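You operate a simulated robot arm through the tools that you are given. There is no shell and no other tool.

Carry out the task below with a simulated robot arm. There is one attempt and no reset: what you move stays moved.

Task
Set up the small light pad to trace the blue felt flower.
Fine: slide the pad to the middle of the green mat, switch it on, lay the flower on it and the clear block with red ends on the flower.

The check looks at the end state, three seconds after you hand in, the way a careful person would. Anything else that was tipped, shoved, dropped, spilled or broken makes it a failure.

Robot
A 7-joint arm with a two-finger parallel gripper, fixed in place. Base frame: the origin is on the floor under the middle of its stand, x ahead of it, y to its left, z up; the work surface is at about z = 0.752. Readings come in m, degrees, newtons and seconds.
It reaches about 1.247 m from its shoulder. Its first joint turns from -132.0 to 132.0 degrees. Payload 3.91 kg.
Tool frame: the origin (TCP) lies between the finger pads and is the grasp point; the fingertips stand 0.03 m ahead of it; z points along the fingers, y is the line along which they close. Largest opening 0.11 m; finger width 0.02, thickness 0.01; the body of the gripper, 0.048 by 0.112 m, starts 0.055 m behind the TCP.
Orientation is that of the tool frame in the base frame, as a unit quaternion [x, y, z, w]. With the fingers straight down and closing along the base's y, the tool's x points along the base's -x, its y along +y and its z along -z.

Tools
- The arm moves only by the tool nudge_tool. Its argument "plan" is a list that holds one entry, the list of rows, each a list of 7 numbers: the shift along the base's x, y, z in m, then the turn, a rotation vector about the base's x, y, z in degrees, then the gripper command, from -1 (shut) to 1 (fully open), values between in proportion. In form: [[[x, y, z, rx, ry, rz, claw], ...]]. A call has 1 to 20 rows; each row shifts and turns the commanded pose from where the row before left it. Rows are played at 5 a second. More than 0.05 m and 8.6 degrees between two rows, or a gripper value outside its range, and nothing of the call is played. A pose out of reach is approached as far as the arm can. The call stops where the force on the tool passes 40 N (or 10 N more than at its start, if that is more) or the arm is blocked; 0.2 s more then pass. Each finger travels about 0.108 m/s and halts on what it meets, pressing with about 42 N; the grip force reading is that of the motor and also rises with nothing between the fingers. The clock runs only during rows and for 0.2 s after the last one: add rows that do not move to give the fingers time. The reply holds the time, the measured pose of the TCP, the force on the tool along the base axes, the opening and the grip force, in the units named above and with some noise, with the torque about the TCP (base axes, N m) and any sound that the robot's microphone picked up.
- Cameras (640 x 400 px; columns grow to the right, rows downward): "scene" is fixed at [0.392, -0.504, 1.3276]; the picture's right is [0.99, 0.17, 0.00], its down [0.05, -0.27, -0.96] and it looks along [-0.16, 0.95, -0.28] (base axes); focal length 374 px, centre (320, 200). "wrist" rides on the gripper at [0.072, 0.017, -0.103] in the tool frame; the picture's right is [-0.23, 0.97, 0.00], its down [-0.76, -0.18, -0.62] and it looks along [-0.61, -0.14, 0.78] (tool axes); focal length 222 px, centre (320, 200). There is no depth. A picture from a camera that has moved, and an enlarged one, comes with that camera's place and axes in the base frame and with its lens. The place of the scene camera against the robot may be out by one fixed shift of up to 0.018 m in any direction.
- capture(camera): a new picture of that camera. It takes no simulated time.
- inspect(camera, box): a new picture of the part [left, top, right, bottom] of that camera's present view, enlarged. It takes no simulated time.
- job_done(): hands the job in; it is judged then, once.

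Places have to be worked out from the pictures, the camera data and where the tool is seen. Open the gripper and draw the arm clear of the work before you hand the job in, unless the task says otherwise.

The tools are called as name(argument=value, ...) on one line, values as JSON. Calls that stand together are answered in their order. nudge_tool: Moves the arm, as the interface text tells. Its arguments: {"type":"object","properties":{"plan":{"type":"array","items":{"type":"array","items":{"type":"array","items":{"type":"number"}}}}},"required":["plan"]} The other tools are called the same way: capture (camera) takes a picture; inspect (camera, box) takes an enlarged picture of a part of a camera's view; job_done () hands the job in.

At the start:

```text
clock: 0.0
tool_pos: [0.1987, 0.5163, 1.0533]
ee_rot: [0.0, 1.0, 0.0, 0.0]
ft_force: [0.2, 0.1, -0.4]
moment: [-0.02, 0.01, 0.01]
width: 0.1101
finger_force: 0.0
```

scene: 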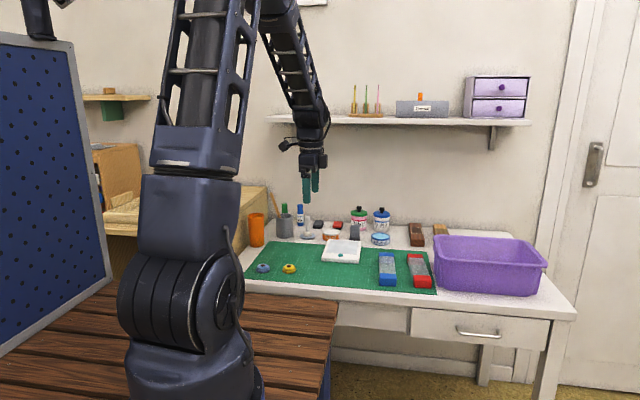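
wrist: 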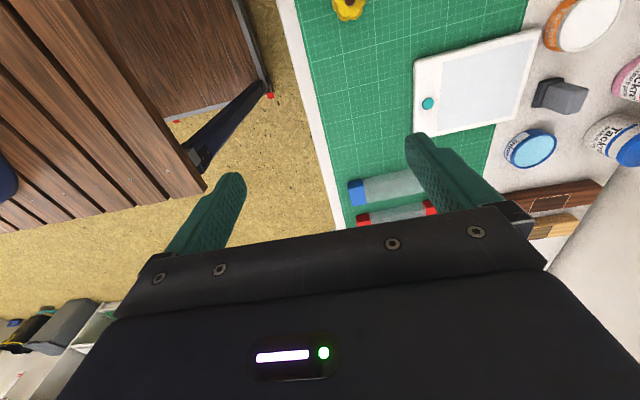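

I start by looking closely at the desk from the fixed camera and the wrist camera.

inspect(camera="scene", box=[230, 190, 450, 310])

inspect(camera="wrist", box=[280, 0, 640, 225])

```text
2.91 times, centred on (340, 250) of scene
camera zoom: at [0.392, -0.504, 1.3276], right [0.99, 0.17, 0.0], down [0.05, -0.27, -0.96], along [-0.16, 0.95, -0.28], focal length 1089 px, centre (262, 54)
```

zoom: 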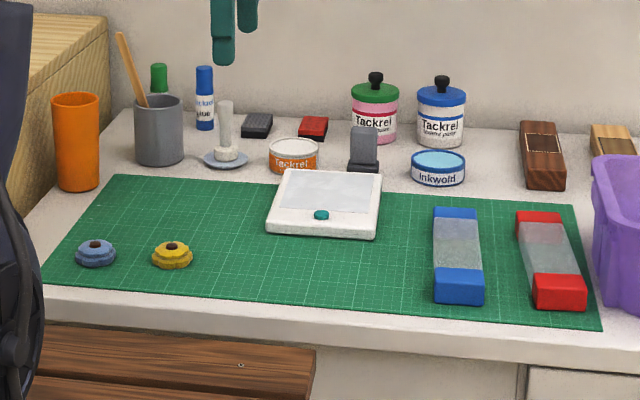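

```text
1.78 times, centred on (460, 112) of wrist
camera zoom: at [0.1267, 0.5347, 1.1549], right [0.23, 0.97, 0.0], down [0.76, -0.18, 0.62], along [0.61, -0.14, -0.78], focal length 395 px, centre (71, 356)
```

zoom: 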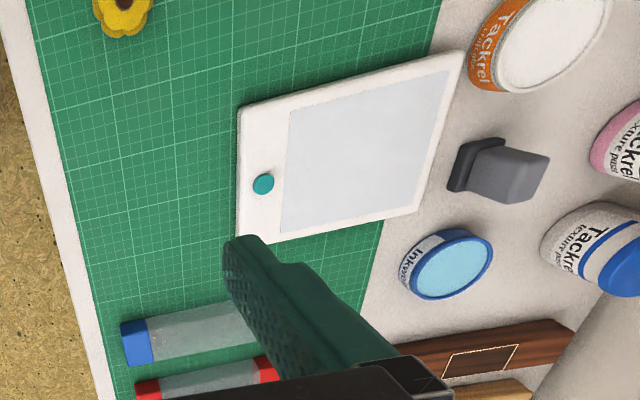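

The pad appears at about x 0.20–0.33, y 0.66–0.83, the mat centre near (0.267, 0.65). I raise nothing and shift the tool over the mat to get a better wrist view, fingers still high.

nudge_tool(plan=[[[-0.03, 0.04, 0.02, 0, 0, 0, 1], [-0.03, 0.04, 0.02, 0, 0, 0, 1], [-0.03, 0.03, 0.02, 0, 0, 0, 1], [-0.02, 0.02, 0.02, 0, 0, 0, 1], [0, 0, 0, 0, 0, 0, 1]]])

capture(camera="wrist")

inspect(camera="scene", box=[310, 200, 470, 300])

inspect(camera="scene", box=[240, 220, 400, 300])

```text
refused: row 1 steps farther than a row can; nothing moved
```

```text
taken
camera wrist: at [0.1267, 0.5347, 1.1549], right [0.23, 0.97, 0.0], down [0.76, -0.18, 0.62], along [0.61, -0.14, -0.78], focal length 222 px, centre (320, 200)
```

wrist: 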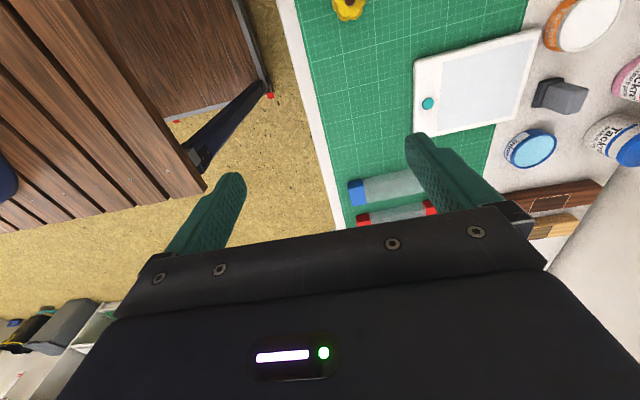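

```text
4.00 times, centred on (390, 250) of scene
camera zoom: at [0.392, -0.504, 1.3276], right [0.99, 0.17, 0.0], down [0.05, -0.27, -0.96], along [-0.16, 0.95, -0.28], focal length 1497 px, centre (40, 0)
```

zoom: 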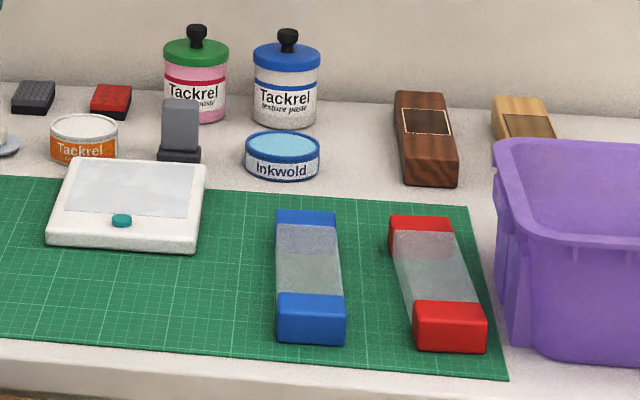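

```text
4.00 times, centred on (320, 260) of scene
camera zoom: at [0.392, -0.504, 1.3276], right [0.99, 0.17, 0.0], down [0.05, -0.27, -0.96], along [-0.16, 0.95, -0.28], focal length 1497 px, centre (320, -40)
```

zoom: 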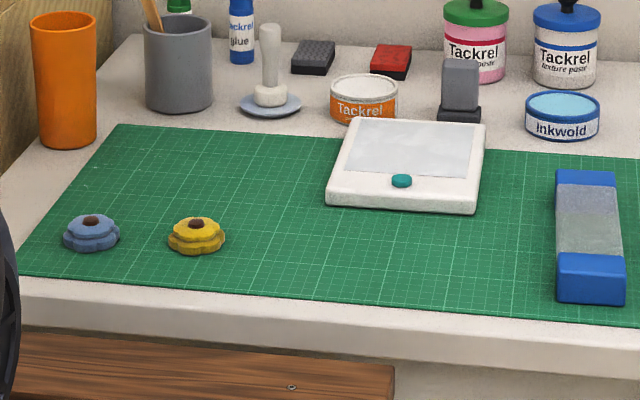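

The step was too long; I repeat with shorter rows, moving the tool to about (0.09, 0.65, 1.13).

nudge_tool(plan=[[[-0.025, 0.035, 0.02, 0, 0, 0, 1], [-0.025, 0.035, 0.02, 0, 0, 0, 1], [-0.025, 0.035, 0.02, 0, 0, 0, 1], [-0.025, 0.03, 0.02, 0, 0, 0, 1], [0, 0, 0, 0, 0, 0, 1]]])

capture(camera="wrist")

```text
clock: 1.2
tool_pos: [0.0956, 0.6506, 1.1349]
ee_rot: [0.001, 1.0, 0.0, -0.001]
ft_force: [-0.6, -1.0, -0.3]
moment: [0.01, 0.03, 0.01]
width: 0.1103
finger_force: 0.1
```

```text
taken
camera wrist: at [0.0244, 0.6692, 1.2364], right [0.23, 0.97, 0.0], down [0.76, -0.18, 0.62], along [0.61, -0.14, -0.78], focal length 222 px, centre (320, 200)
```

wrist: 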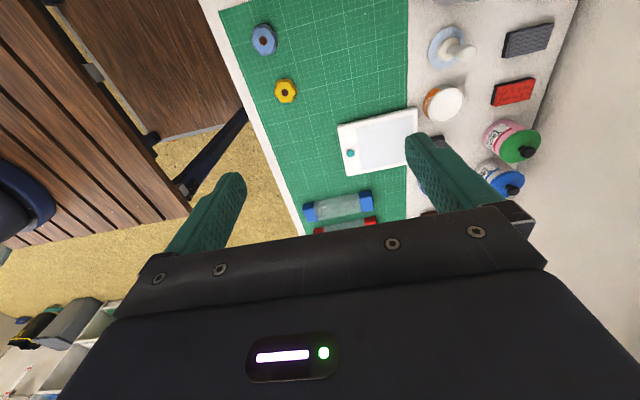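

Good overview. I enlarge the mat area in this view to measure positions.

inspect(camera="wrist", box=[200, 0, 360, 100])

inspect(camera="wrist", box=[290, 80, 482, 200])

inspect(camera="wrist", box=[260, 140, 420, 240])

```text
4.00 times, centred on (280, 50) of wrist
camera zoom: at [0.0244, 0.6692, 1.2364], right [0.23, 0.97, 0.0], down [0.76, -0.18, 0.62], along [0.61, -0.14, -0.78], focal length 888 px, centre (480, 800)
```

zoom: 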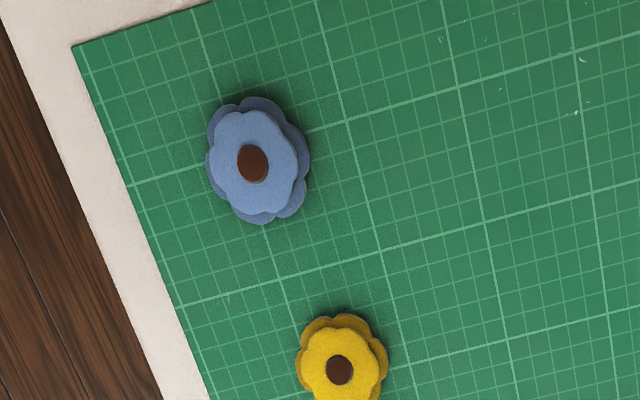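

```text
3.33 times, centred on (386, 140) of wrist
camera zoom: at [0.0244, 0.6692, 1.2364], right [0.23, 0.97, 0.0], down [0.76, -0.18, 0.62], along [0.61, -0.14, -0.78], focal length 740 px, centre (100, 400)
```

zoom: 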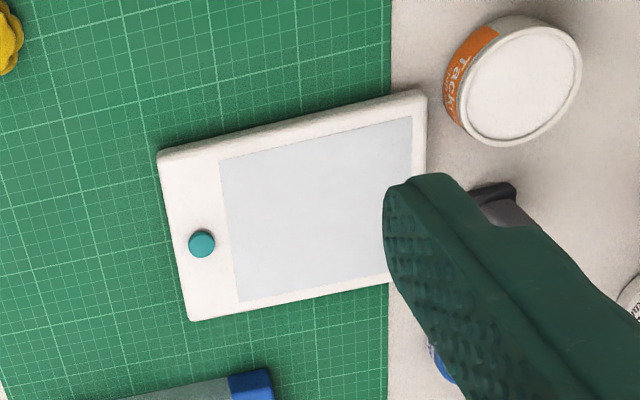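

```text
4.00 times, centred on (340, 190) of wrist
camera zoom: at [0.0244, 0.6692, 1.2364], right [0.23, 0.97, 0.0], down [0.76, -0.18, 0.62], along [0.61, -0.14, -0.78], focal length 888 px, centre (240, 240)
```

zoom: 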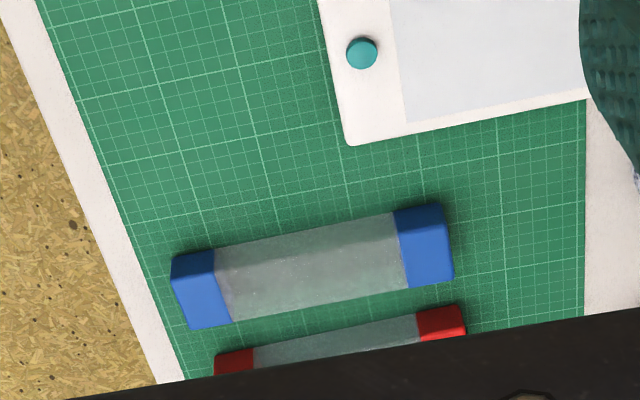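

Estimates: mat x −0.03…0.573, y 0.507…0.813 (centre ≈ (0.272, 0.660)); pad x 0.202–0.332, y 0.665–0.831, button near (0.270, 0.684); the gap behind the pad is free between the orange jar and the stamp around x≈0.255. I turn the gripper 90° (closing along x), shut it, and move above that gap at a safe height.

nudge_tool(plan=[[[0.0146, 0.018, -0.008, 0, 0, 8.182, 1], [0.0146, 0.018, -0.008, 0, 0, 8.182, 1], [0.0146, 0.018, -0.008, 0, 0, 8.182, 1], [0.0146, 0.018, -0.008, 0, 0, 8.182, 1], [0.0146, 0.018, -0.008, 0, 0, 8.182, 1], [0.0146, 0.018, -0.008, 0, 0, 8.182, 1], [0.0146, 0.018, -0.008, 0, 0, 8.182, 1], [0.0146, 0.018, -0.008, 0, 0, 8.182, 1], [0.0146, 0.018, -0.008, 0, 0, 8.182, 1], [0.0146, 0.018, -0.008, 0, 0, 8.182, 1], [0.0146, 0.018, -0.008, 0, 0, 8.18, 1], [0, 0, 0, 0, 0, 0, 1]]])

capture(camera="wrist")

capture(camera="scene")

```text
clock: 3.8
tool_pos: [0.2587, 0.852, 1.0455]
ee_rot: [-0.707, 0.707, 0.0, 0.0]
ft_force: [0.6, 0.8, 0.1]
moment: [-0.01, -0.02, 0.01]
width: 0.1099
finger_force: 0.1
```

```text
taken
camera wrist: at [0.2416, 0.7801, 1.1473], right [-0.97, 0.23, 0.0], down [0.18, 0.76, 0.62], along [0.14, 0.61, -0.78], focal length 222 px, centre (320, 200)
```

wrist: 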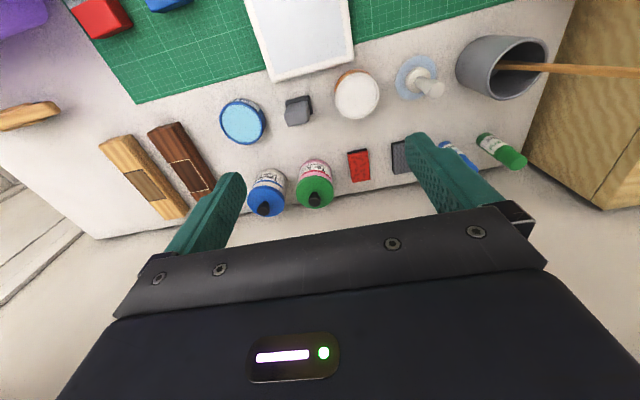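

```text
taken
```

scene: 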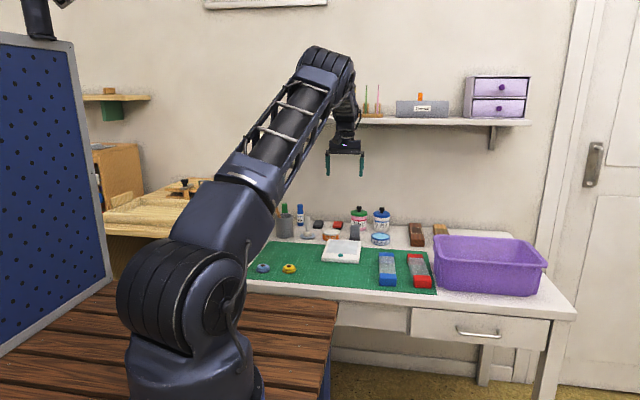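

I enlarge the wrist view around the pad's back edge, jar and stamp to check the gap.

inspect(camera="wrist", box=[200, 0, 440, 150])

inspect(camera="scene", box=[280, 40, 440, 180])

```text
2.67 times, centred on (320, 75) of wrist
camera zoom: at [0.2416, 0.7801, 1.1473], right [-0.97, 0.23, 0.0], down [0.18, 0.76, 0.62], along [0.14, 0.61, -0.78], focal length 592 px, centre (320, 533)
```

zoom: 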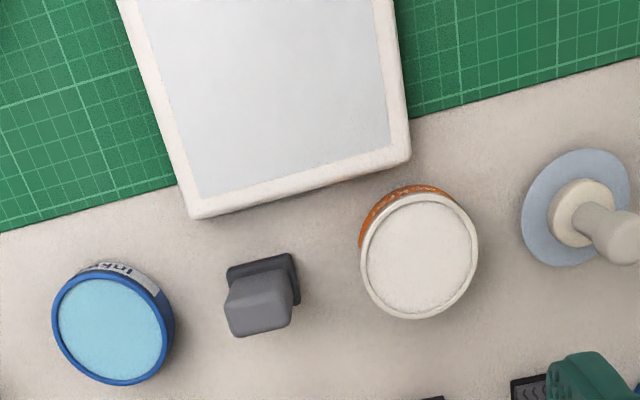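

```text
2.86 times, centred on (360, 110) of scene
camera zoom: at [0.392, -0.504, 1.3276], right [0.99, 0.17, 0.0], down [0.05, -0.27, -0.96], along [-0.16, 0.95, -0.28], focal length 1070 px, centre (206, 457)
```

zoom: 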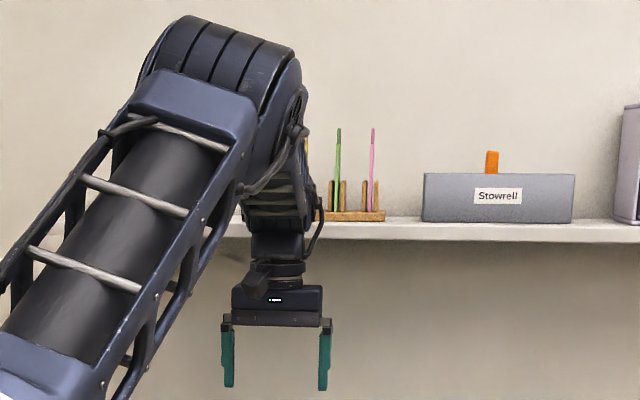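

Gap measured: pad back edge y≈0.8335, stamp front y≈0.865 from x≈0.277, jar right side x≈0.240. I shut the fingers and descend to z≈0.89 above (0.262, 0.849) and check.

nudge_tool(plan=[[[0.0033, -0.003, 0, 0, 0, 0, -1], [0, 0, -0.03, 0, 0, 0, -1], [0, 0, -0.04, 0, 0, 0, -1], [0, 0, -0.04, 0, 0, 0, -1], [0, 0, -0.04, 0, 0, 0, -1], [0, 0, 0, 0, 0, 0, -1]]])

capture(camera="wrist")

inspect(camera="scene", box=[260, 100, 460, 300])

```text
clock: 5.2
tool_pos: [0.2616, 0.8497, 0.8949]
ee_rot: [-0.706, 0.708, 0.0, 0.001]
ft_force: [0.2, 0.5, -0.6]
moment: [-0.01, -0.04, 0.02]
width: 0.0002
finger_force: 37.7
```

```text
taken
camera wrist: at [0.2445, 0.7785, 0.9979], right [-0.97, 0.23, 0.0], down [0.18, 0.76, 0.62], along [0.14, 0.61, -0.78], focal length 222 px, centre (320, 200)
```

wrist: 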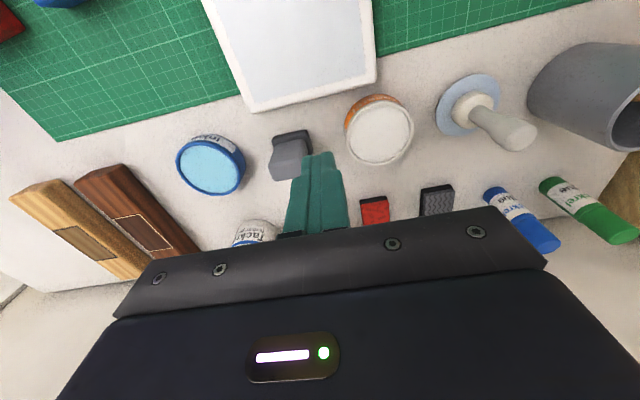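

```text
2.00 times, centred on (360, 200) of scene
camera zoom: at [0.392, -0.504, 1.3276], right [0.99, 0.17, 0.0], down [0.05, -0.27, -0.96], along [-0.16, 0.95, -0.28], focal length 749 px, centre (240, 200)
```

zoom: 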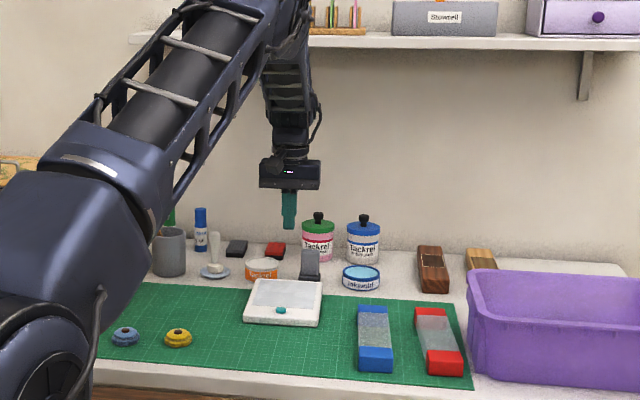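

The tip is over the gap as planned. I lower to about z=0.82 (tip 0.79) and look again.

nudge_tool(plan=[[[0, -0.0005, -0.03, 0, 0, 0, -1], [0, 0, -0.03, 0, 0, 0, -1], [0, 0, -0.015, 0, 0, 0, -1], [0, 0, 0, 0, 0, 0, -1]]])

capture(camera="wrist")

inspect(camera="wrist", box=[240, 80, 440, 205])

inspect(camera="scene", box=[300, 190, 400, 270])

```text
clock: 6.2
tool_pos: [0.2608, 0.8463, 0.8196]
ee_rot: [-0.707, 0.707, 0.001, 0.0]
ft_force: [0.0, -0.2, -0.5]
moment: [0.0, 0.02, -0.01]
width: 0.0001
finger_force: 38.2
```

```text
taken
camera wrist: at [0.2447, 0.7748, 0.9228], right [-0.97, 0.23, 0.0], down [0.18, 0.76, 0.62], along [0.14, 0.61, -0.78], focal length 222 px, centre (320, 200)
```

wrist: 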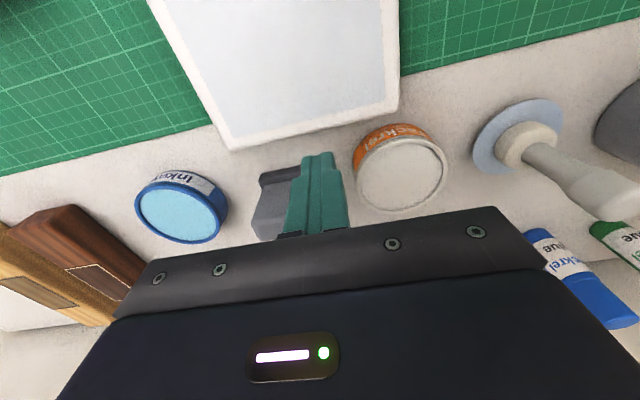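

```text
3.20 times, centred on (340, 142) of wrist
camera zoom: at [0.2447, 0.7748, 0.9228], right [-0.97, 0.23, 0.0], down [0.18, 0.76, 0.62], along [0.14, 0.61, -0.78], focal length 711 px, centre (256, 384)
```

zoom: 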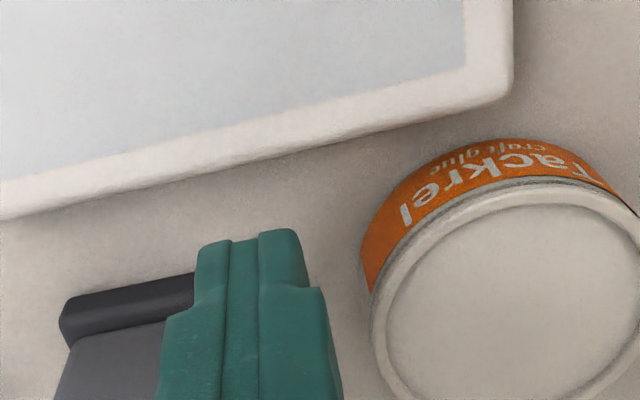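

```text
5.00 times, centred on (350, 230) of scene
camera zoom: at [0.392, -0.504, 1.3276], right [0.99, 0.17, 0.0], down [0.05, -0.27, -0.96], along [-0.16, 0.95, -0.28], focal length 1872 px, centre (170, 50)
```

zoom: 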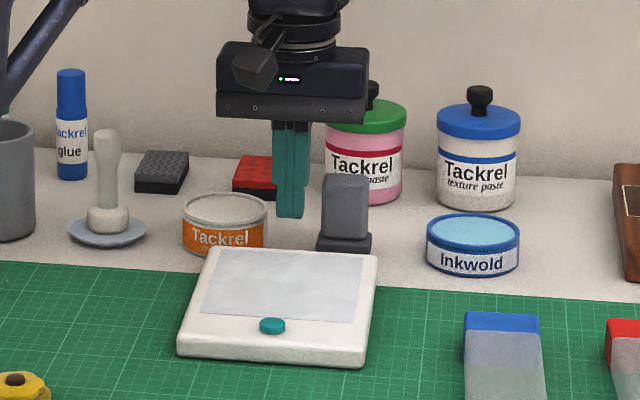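

The finger clears both stamp and jar if I shift slightly (x 0.257, y 0.849). I lower to TCP z≈0.787, fingertip just above the desk.

nudge_tool(plan=[[[-0.004, 0.0027, 0, 0, 0, 0, -1], [0, 0, -0.012, 0, 0, 0, -1], [0, 0, -0.012, 0, 0, 0, -1], [0, 0, -0.0085, 0, 0, 0, -1], [0, 0, 0, 0, 0, 0, -1]]])

inspect(camera="wrist", box=[240, 80, 440, 205])

inspect(camera="scene", box=[300, 190, 400, 270])

```text
clock: 7.4
tool_pos: [0.2588, 0.8496, 0.7884]
ee_rot: [-0.706, 0.708, 0.0, 0.0]
ft_force: [0.3, 0.3, -0.1]
moment: [-0.01, -0.03, 0.0]
width: 0.0
finger_force: 37.5
```

```text
3.20 times, centred on (340, 142) of wrist
camera zoom: at [0.2427, 0.778, 0.8902], right [-0.97, 0.23, 0.0], down [0.18, 0.76, 0.62], along [0.14, 0.61, -0.78], focal length 711 px, centre (256, 384)
```

zoom: 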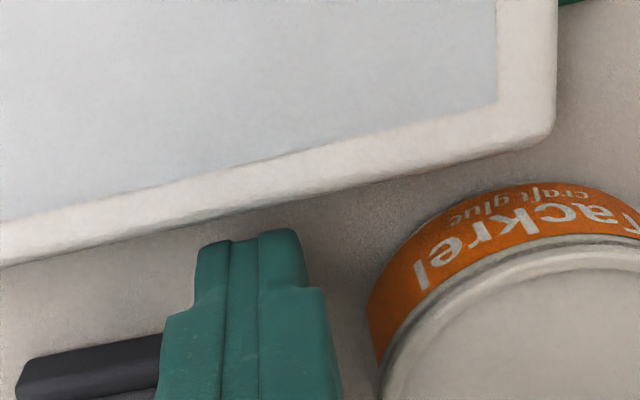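

```text
5.00 times, centred on (350, 230) of scene
camera zoom: at [0.392, -0.504, 1.3276], right [0.99, 0.17, 0.0], down [0.05, -0.27, -0.96], along [-0.16, 0.95, -0.28], focal length 1872 px, centre (170, 50)
```

zoom: 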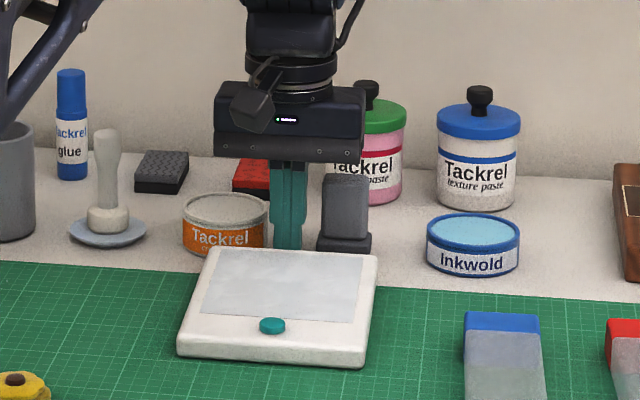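

The fingertip is behind the pad, clear of jar and stamp. I push it gently forward (−y) by about 3 cm.

nudge_tool(plan=[[[0, -0.004, 0, 0, 0, 0, -1], [0, -0.004, 0, 0, 0, 0, -1], [0, -0.005, 0, 0, 0, 0, -1], [0, -0.005, 0, 0, 0, 0, -1], [0, -0.006, 0, 0, 0, 0, -1], [0, -0.006, 0, 0, 0, 0, -1], [0, -0.006, 0, 0, 0, 0, -1], [0, 0, 0, 0, 0, 0, -1]]])

capture(camera="wrist")

inspect(camera="scene", box=[280, 190, 400, 280])

```text
clock: 9.2
tool_pos: [0.2588, 0.8126, 0.7862]
ee_rot: [-0.707, 0.707, 0.0, -0.001]
ft_force: [0.7, -0.6, -1.0]
moment: [0.02, 0.01, -0.02]
width: 0.0
finger_force: 37.3
```

```text
taken
camera wrist: at [0.2425, 0.7416, 0.8892], right [-0.97, 0.23, 0.0], down [0.18, 0.76, 0.62], along [0.14, 0.61, -0.78], focal length 222 px, centre (320, 200)
```

wrist: 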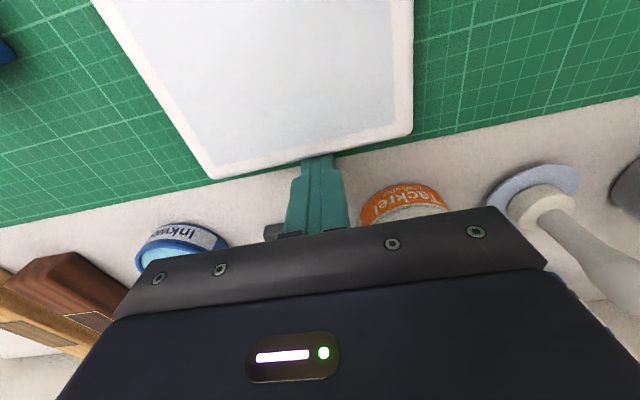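

```text
4.44 times, centred on (340, 235) of scene
camera zoom: at [0.392, -0.504, 1.3276], right [0.99, 0.17, 0.0], down [0.05, -0.27, -0.96], along [-0.16, 0.95, -0.28], focal length 1664 px, centre (231, 44)
```

zoom: 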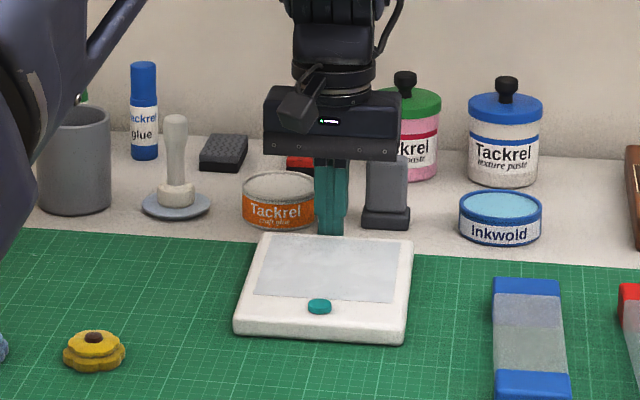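

The pad slid about 3 cm with only ~1.7° of turn. I back off slightly, then spread the fingers to 0.08 m so the rest of the push has two contact points.

nudge_tool(plan=[[[0, 0.006, 0, 0, 0, 0, -1], [0, 0.006, 0, 0, 0, 0, -1], [0.009, 0, 0, 0, 0, 0, -0.5], [0, 0, 0, 0, 0, 0, 0.0], [0, 0, 0, 0, 0, 0, 0.45], [0, 0, 0, 0, 0, 0, 0.45], [0, 0, 0, 0, 0, 0, 0.45]]])

capture(camera="wrist")

inspect(camera="scene", box=[280, 190, 400, 280])

```text
clock: 10.8
tool_pos: [0.2677, 0.8246, 0.7868]
ee_rot: [-0.706, 0.708, -0.001, 0.0]
ft_force: [0.2, 0.5, -0.7]
moment: [0.0, -0.03, 0.05]
width: 0.0799
finger_force: 0.0
```

```text
taken
camera wrist: at [0.2515, 0.7522, 0.8896], right [-0.97, 0.23, 0.0], down [0.18, 0.76, 0.62], along [0.14, 0.61, -0.78], focal length 222 px, centre (320, 200)
```

wrist: 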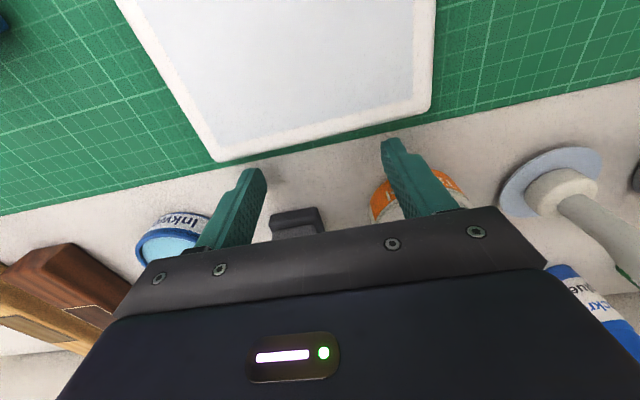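

```text
4.44 times, centred on (340, 235) of scene
camera zoom: at [0.392, -0.504, 1.3276], right [0.99, 0.17, 0.0], down [0.05, -0.27, -0.96], along [-0.16, 0.95, -0.28], focal length 1664 px, centre (231, 44)
```

zoom: 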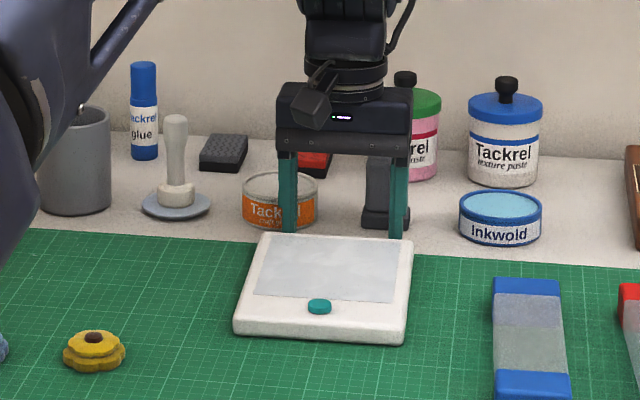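

Both fingers stand behind the pad, clear of everything. I push it forward in small steps to TCP y≈0.759.

nudge_tool(plan=[[[0, -0.005, 0, 0, 0, 0, 0.45], [0, -0.005, 0, 0, 0, 0, 0.45], [0, -0.005, 0, 0, 0, 0, 0.45], [0, -0.005, 0, 0, 0, 0, 0.45], [0, -0.006, 0, 0, 0, 0, 0.45], [0, -0.006, 0, 0, 0, 0, 0.45], [0, -0.006, 0, 0, 0, 0, 0.45], [0, -0.006, 0, 0, 0, 0, 0.45], [0, -0.006, 0, 0, 0, 0, 0.45], [0, -0.006, 0, 0, 0, 0, 0.45], [0, -0.005, 0, 0, 0, 0, 0.45], [0, -0.004, 0, 0, 0, 0, 0.45], [0, 0, 0, 0, 0, 0, 0.45]]])

capture(camera="wrist")

inspect(camera="scene", box=[230, 190, 450, 310])

```text
clock: 13.6
tool_pos: [0.2675, 0.76, 0.786]
ee_rot: [-0.706, 0.708, 0.0, 0.001]
ft_force: [-0.2, 0.9, -0.1]
moment: [0.04, 0.01, 0.0]
width: 0.0802
finger_force: 0.1
```

```text
taken
camera wrist: at [0.2513, 0.6885, 0.8892], right [-0.97, 0.23, 0.0], down [0.18, 0.76, 0.62], along [0.14, 0.61, -0.78], focal length 222 px, centre (320, 200)
```

wrist: 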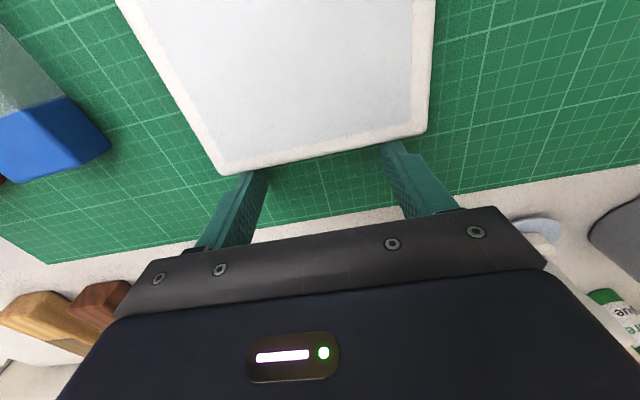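

```text
2.91 times, centred on (340, 250) of scene
camera zoom: at [0.392, -0.504, 1.3276], right [0.99, 0.17, 0.0], down [0.05, -0.27, -0.96], along [-0.16, 0.95, -0.28], focal length 1089 px, centre (262, 54)
```

zoom: 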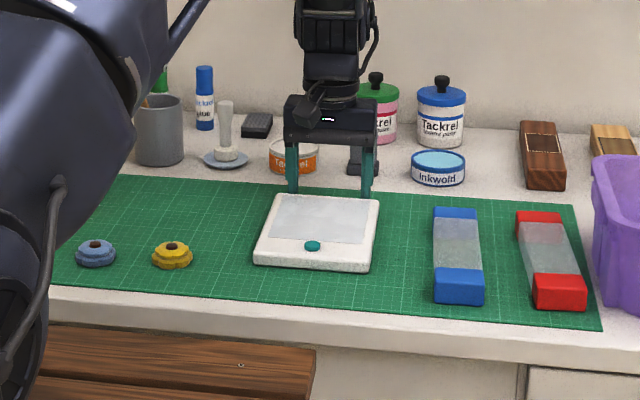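

The pad is near the middle. I back off, lift, and move toward −y at height to measure pad and mat together from the wrist camera.

nudge_tool(plan=[[[0, 0.01, 0, 0, 0, 0, 0.45], [0, 0, 0.04, 0, 0, 0, 0.45], [0, 0, 0.048, 0, 0, 0, 0.45], [0, 0, 0.048, 0, 0, 0, 0.45], [0, -0.03, 0.038, 0, 0, 0, 0.45], [0, -0.03, 0.038, 0, 0, 0, 0.45], [0, -0.03, 0.038, 0, 0, 0, 0.45], [0, -0.03, 0.038, 0, 0, 0, 0.45], [0, -0.04, 0.02, 0, 0, 0, 0.45], [0, -0.04, 0, 0, 0, 0, 0.45], [0, 0, 0, 0, 0, 0, 0.45]]])

capture(camera="wrist")

capture(camera="scene")

```text
clock: 16.0
tool_pos: [0.2689, 0.5754, 1.0997]
ee_rot: [0.707, -0.707, 0.0, 0.0]
ft_force: [0.9, 0.2, -0.1]
moment: [-0.01, 0.01, -0.01]
width: 0.0797
finger_force: 0.1
```

```text
taken
camera wrist: at [0.2535, 0.503, 1.2016], right [-0.97, 0.23, 0.0], down [0.18, 0.76, 0.62], along [0.14, 0.61, -0.78], focal length 222 px, centre (320, 200)
```

wrist: 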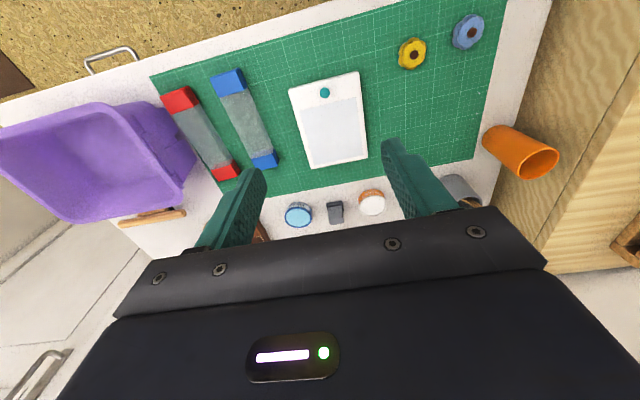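

```text
taken
```

scene: 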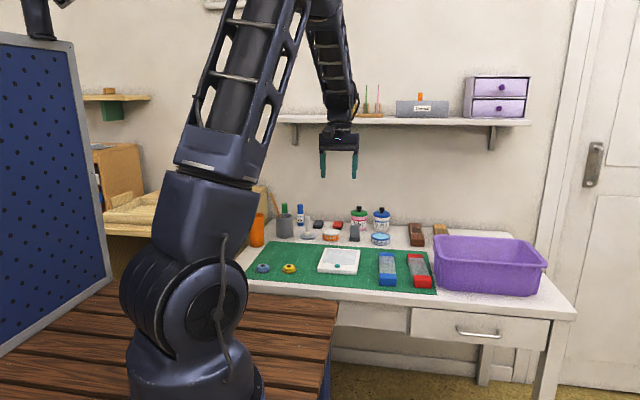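

Very useful view with the whole mat. I enlarge the parts to measure the pad, mat edges, red block and blue flower.

inspect(camera="wrist", box=[130, 0, 530, 250])

inspect(camera="wrist", box=[260, 40, 420, 200])

inspect(camera="wrist", box=[140, 50, 300, 200])

inspect(camera="wrist", box=[380, 0, 540, 100])

```text
1.60 times, centred on (330, 125) of wrist
camera zoom: at [0.2535, 0.503, 1.2016], right [-0.97, 0.23, 0.0], down [0.18, 0.76, 0.62], along [0.14, 0.61, -0.78], focal length 355 px, centre (304, 320)
```

zoom: 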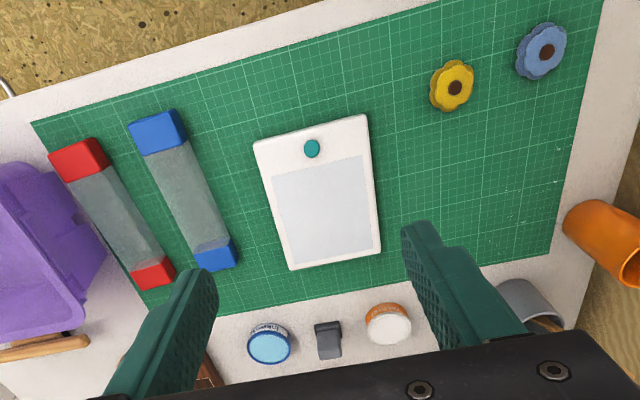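

```text
2.50 times, centred on (340, 120) of wrist
camera zoom: at [0.2535, 0.503, 1.2016], right [-0.97, 0.23, 0.0], down [0.18, 0.76, 0.62], along [0.14, 0.61, -0.78], focal length 555 px, centre (270, 400)
```

zoom: 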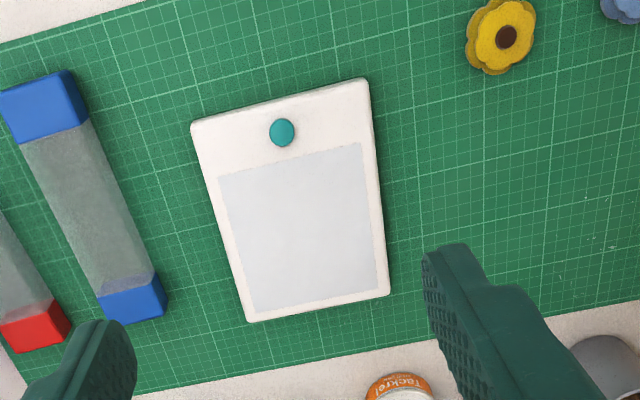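

```text
2.67 times, centred on (220, 125) of wrist
camera zoom: at [0.2535, 0.503, 1.2016], right [-0.97, 0.23, 0.0], down [0.18, 0.76, 0.62], along [0.14, 0.61, -0.78], focal length 592 px, centre (587, 400)
```

zoom: 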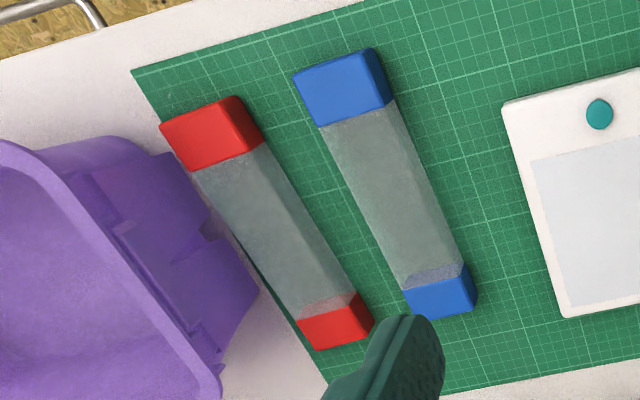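

```text
4.00 times, centred on (460, 50) of wrist
camera zoom: at [0.2535, 0.503, 1.2016], right [-0.97, 0.23, 0.0], down [0.18, 0.76, 0.62], along [0.14, 0.61, -0.78], focal length 888 px, centre (-240, 800)
```

zoom: 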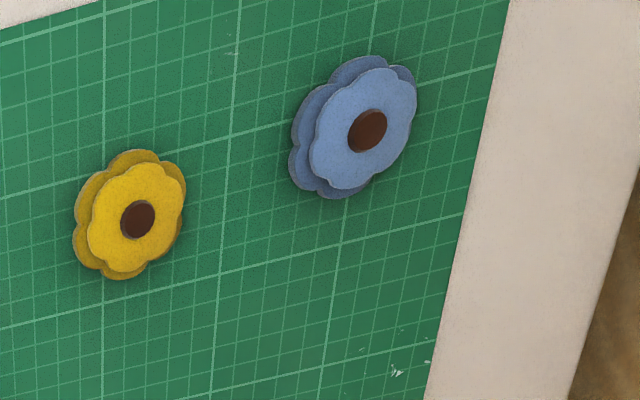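

Pad centre ≈ (0.268, 0.667), mat centre ≈ (0.270, 0.662): that's well centred. The button is at about (0.2687, 0.601). Next I shut the fingers and come down over the button to TCP z≈0.82.

nudge_tool(plan=[[[0, 0.013, 0, 0, 0, 0, -1], [0, 0.013, -0.04, 0, 0, 0, -1], [0, 0, -0.048, 0, 0, 0, -1], [0, 0, -0.048, 0, 0, 0, -1], [0, 0, -0.048, 0, 0, 0, -1], [0, 0, -0.048, 0, 0, 0, -1], [0, 0, -0.03, 0, 0, 0, -1], [0, 0, -0.018, 0, 0, 0, -1], [0, 0, 0, 0, 0, 0, -1]]])

inspect(camera="wrist", box=[220, 60, 420, 200])

inspect(camera="scene", box=[290, 210, 390, 280])

```text
clock: 18.0
tool_pos: [0.2667, 0.5953, 0.8171]
ee_rot: [-0.706, 0.708, 0.0, 0.0]
ft_force: [-0.7, 0.4, 0.0]
moment: [-0.01, -0.01, 0.02]
width: 0.0
finger_force: 37.4
```

```text
2.86 times, centred on (320, 130) of wrist
camera zoom: at [0.2511, 0.5231, 0.9194], right [-0.97, 0.23, 0.0], down [0.18, 0.76, 0.62], along [0.14, 0.61, -0.78], focal length 635 px, centre (320, 400)
```

zoom: 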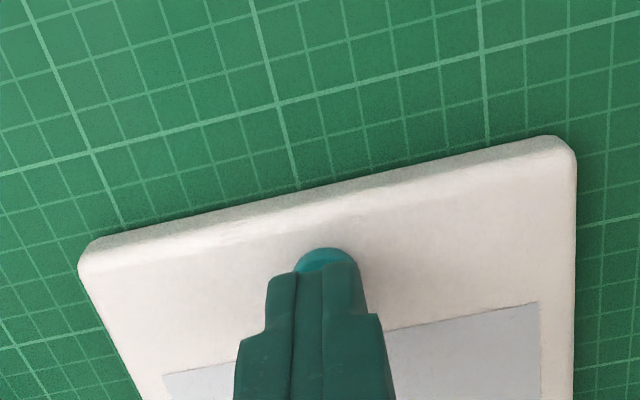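

```text
5.71 times, centred on (340, 245) of scene
camera zoom: at [0.392, -0.504, 1.3276], right [0.99, 0.17, 0.0], down [0.05, -0.27, -0.96], along [-0.16, 0.95, -0.28], focal length 2139 px, centre (206, -57)
```

zoom: 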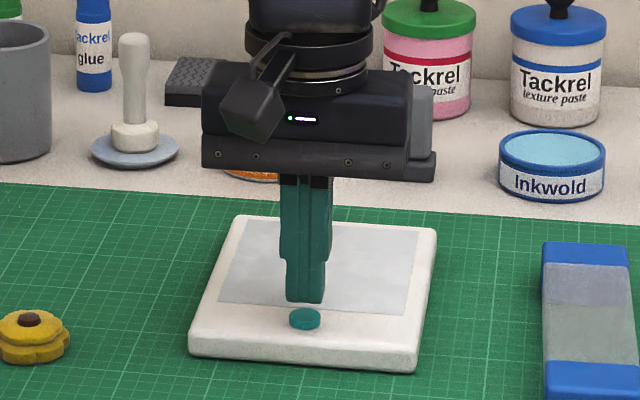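

The tip is ~6 mm short of the button centre in y; I correct that and lower in small steps to press, watching force.

nudge_tool(plan=[[[0, 0.006, 0, 0, 0, 0, -1], [0, 0, -0.006, 0, 0, 0, -1], [0, 0, -0.004, 0, 0, 0, -1], [0, 0, -0.002, 0, 0, 0, -1], [0, 0, -0.002, 0, 0, 0, -1], [0, 0, 0, 0, 0, 0, -1]]])

inspect(camera="scene", box=[290, 210, 390, 280])

inspect(camera="wrist", box=[220, 60, 420, 200])

```text
clock: 19.4
tool_pos: [0.2676, 0.6023, 0.8014]
ee_rot: [-0.706, 0.708, 0.0, 0.0]
ft_force: [1.1, -1.5, 5.5]
moment: [-0.06, 0.02, 0.01]
width: 0.0
finger_force: 37.2
heard: click
```

```text
5.71 times, centred on (340, 245) of scene
camera zoom: at [0.392, -0.504, 1.3276], right [0.99, 0.17, 0.0], down [0.05, -0.27, -0.96], along [-0.16, 0.95, -0.28], focal length 2139 px, centre (206, -57)
```

zoom: 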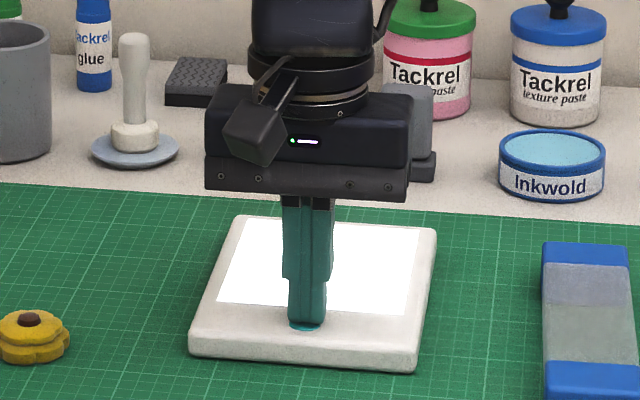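

```text
2.86 times, centred on (320, 130) of wrist
camera zoom: at [0.2514, 0.531, 0.9033], right [-0.97, 0.23, 0.0], down [0.18, 0.76, 0.62], along [0.14, 0.61, -0.78], focal length 635 px, centre (320, 400)
```

zoom: 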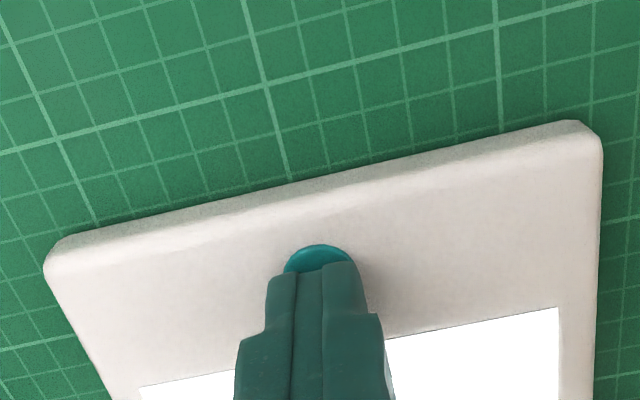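

Click heard and the pad is lit. I lift straight off, confirm it stays on, then travel at height to above the blue flower (≈(0.028, 0.569)) with the fingers opened.

nudge_tool(plan=[[[0, 0, 0.03, 0, 0, 0, -1], [0, 0, 0.045, 0, 0, 0, -1], [0, 0, 0.045, 0, 0, 0, -1], [-0.04, -0.006, 0, 0, 0, 0, 0.4], [-0.04, -0.006, 0, 0, 0, 0, 0.4], [-0.04, -0.005, 0, 0, 0, 0, 0.4], [-0.04, -0.005, 0, 0, 0, 0, 0.4], [-0.04, -0.005, 0, 0, 0, 0, 0.4], [-0.0396, -0.005, 0, 0, 0, 0, 0.4], [0, 0, 0, 0, 0, 0, 0.4], [0, 0, 0, 0, 0, 0, 0.4]]])

capture(camera="wrist")

capture(camera="scene")

```text
clock: 21.8
tool_pos: [0.0301, 0.5724, 0.9212]
ee_rot: [-0.706, 0.708, 0.001, 0.0]
ft_force: [-0.1, -0.2, 0.4]
moment: [0.01, 0.0, 0.0]
width: 0.077
finger_force: 0.1
```

```text
taken
camera wrist: at [0.0145, 0.5013, 1.0238], right [-0.97, 0.23, 0.0], down [0.18, 0.76, 0.62], along [0.14, 0.61, -0.78], focal length 222 px, centre (320, 200)
```

wrist: 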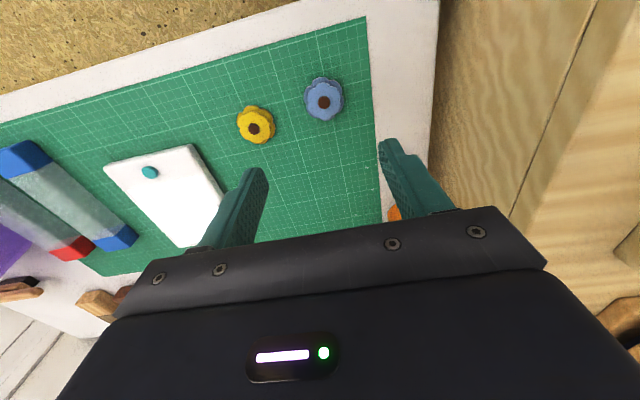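

```text
taken
```

scene: 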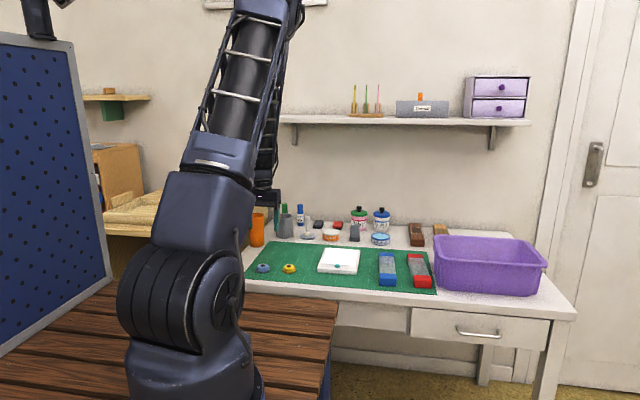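

The pad stays lit. I enlarge the wrist view on the blue flower to refine its centre.

inspect(camera="wrist", box=[220, 50, 420, 175])

inspect(camera="scene", box=[235, 190, 335, 290])

```text
3.20 times, centred on (320, 112) of wrist
camera zoom: at [0.0145, 0.5013, 1.0238], right [-0.97, 0.23, 0.0], down [0.18, 0.76, 0.62], along [0.14, 0.61, -0.78], focal length 711 px, centre (320, 480)
```

zoom: 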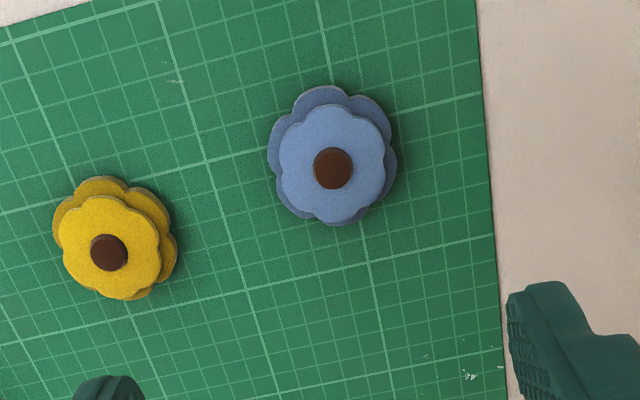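

```text
4.00 times, centred on (285, 240) of scene
camera zoom: at [0.392, -0.504, 1.3276], right [0.99, 0.17, 0.0], down [0.05, -0.27, -0.96], along [-0.16, 0.95, -0.28], focal length 1497 px, centre (460, 40)
```

zoom: 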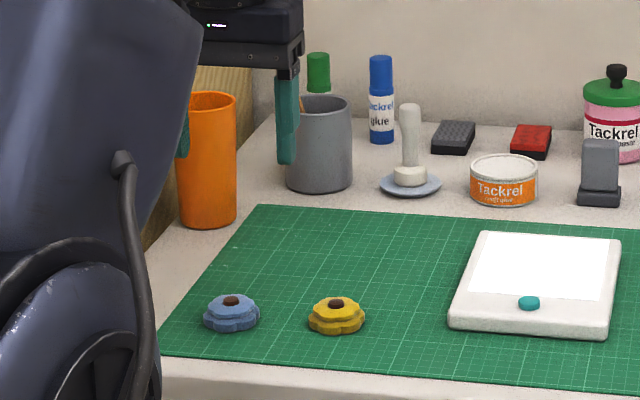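

Blue flower centre ≈ (0.0258, 0.567). I centre on it and lower to z≈0.81 to check the fingers straddle it.

nudge_tool(plan=[[[-0.0022, -0.0023, -0.02, 0, 0, 0, 0.4], [0, 0, -0.04, 0, 0, 0, 0.4], [0, 0, -0.03, 0, 0, 0, 0.4], [0, 0, -0.02, 0, 0, 0, 0.4], [0, 0, 0, 0, 0, 0, 0.4], [0, 0, 0, 0, 0, 0, 0.4]]])

capture(camera="wrist")

inspect(camera="scene", box=[235, 210, 335, 290])

```text
clock: 23.2
tool_pos: [0.0269, 0.5689, 0.8086]
ee_rot: [-0.706, 0.708, 0.001, 0.001]
ft_force: [0.2, 0.7, -0.3]
moment: [0.0, 0.01, -0.03]
width: 0.0771
finger_force: 0.1
```

```text
taken
camera wrist: at [0.0109, 0.4966, 0.9116], right [-0.97, 0.23, 0.0], down [0.18, 0.76, 0.62], along [0.14, 0.61, -0.78], focal length 222 px, centre (320, 200)
```

wrist: 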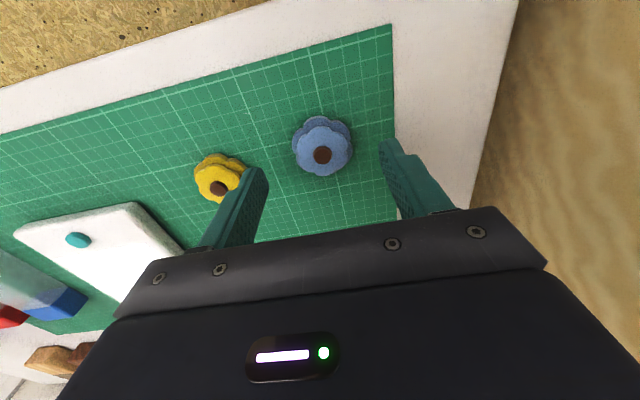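

```text
5.00 times, centred on (285, 250) of scene
camera zoom: at [0.392, -0.504, 1.3276], right [0.99, 0.17, 0.0], down [0.05, -0.27, -0.96], along [-0.16, 0.95, -0.28], focal length 1872 px, centre (495, -50)
```

zoom: 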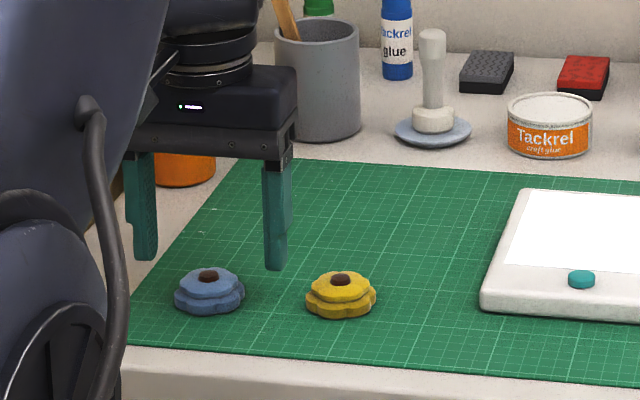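

Fingers straddle the flower evenly. I lower to TCP z≈0.789 and close on it.

nudge_tool(plan=[[[0, -0.001, -0.01, 0, 0, 0, 0.4], [0, 0, -0.01, 0, 0, 0, 0.4], [0, 0, -0.003, 0, 0, 0, 0.4], [0, 0, 0, 0, 0, 0, 0.1], [0, 0, 0, 0, 0, 0, -0.1], [0, 0, 0, 0, 0, 0, -0.3], [0, 0, 0, 0, 0, 0, -0.4], [0, 0, 0, 0, 0, 0, -0.4]]])

capture(camera="wrist")

inspect(camera="scene", box=[235, 210, 335, 290])

```text
clock: 25.0
tool_pos: [0.0251, 0.5677, 0.7864]
ee_rot: [-0.707, 0.707, -0.001, 0.0]
ft_force: [1.0, 0.4, -0.2]
moment: [-0.02, -0.02, 0.02]
width: 0.0376
finger_force: 41.4
```

```text
taken
camera wrist: at [0.01, 0.4953, 0.8891], right [-0.97, 0.23, 0.0], down [0.18, 0.76, 0.62], along [0.14, 0.61, -0.78], focal length 222 px, centre (320, 200)
```

wrist: 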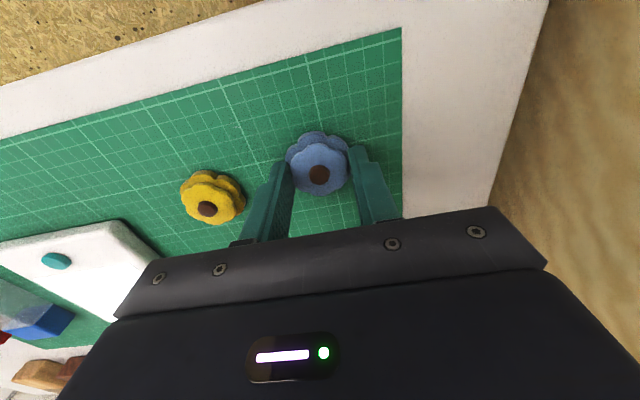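

```text
5.00 times, centred on (285, 250) of scene
camera zoom: at [0.392, -0.504, 1.3276], right [0.99, 0.17, 0.0], down [0.05, -0.27, -0.96], along [-0.16, 0.95, -0.28], focal length 1872 px, centre (495, -50)
```

zoom: 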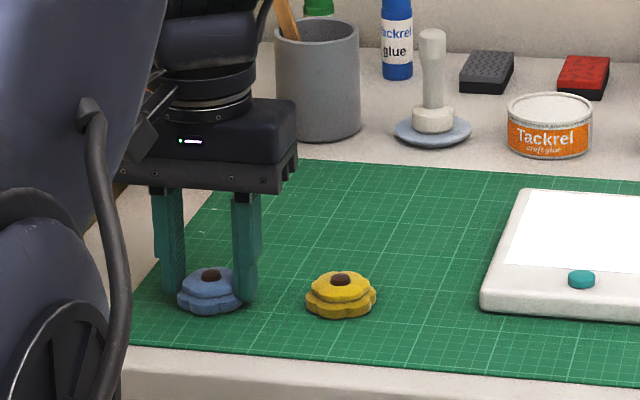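

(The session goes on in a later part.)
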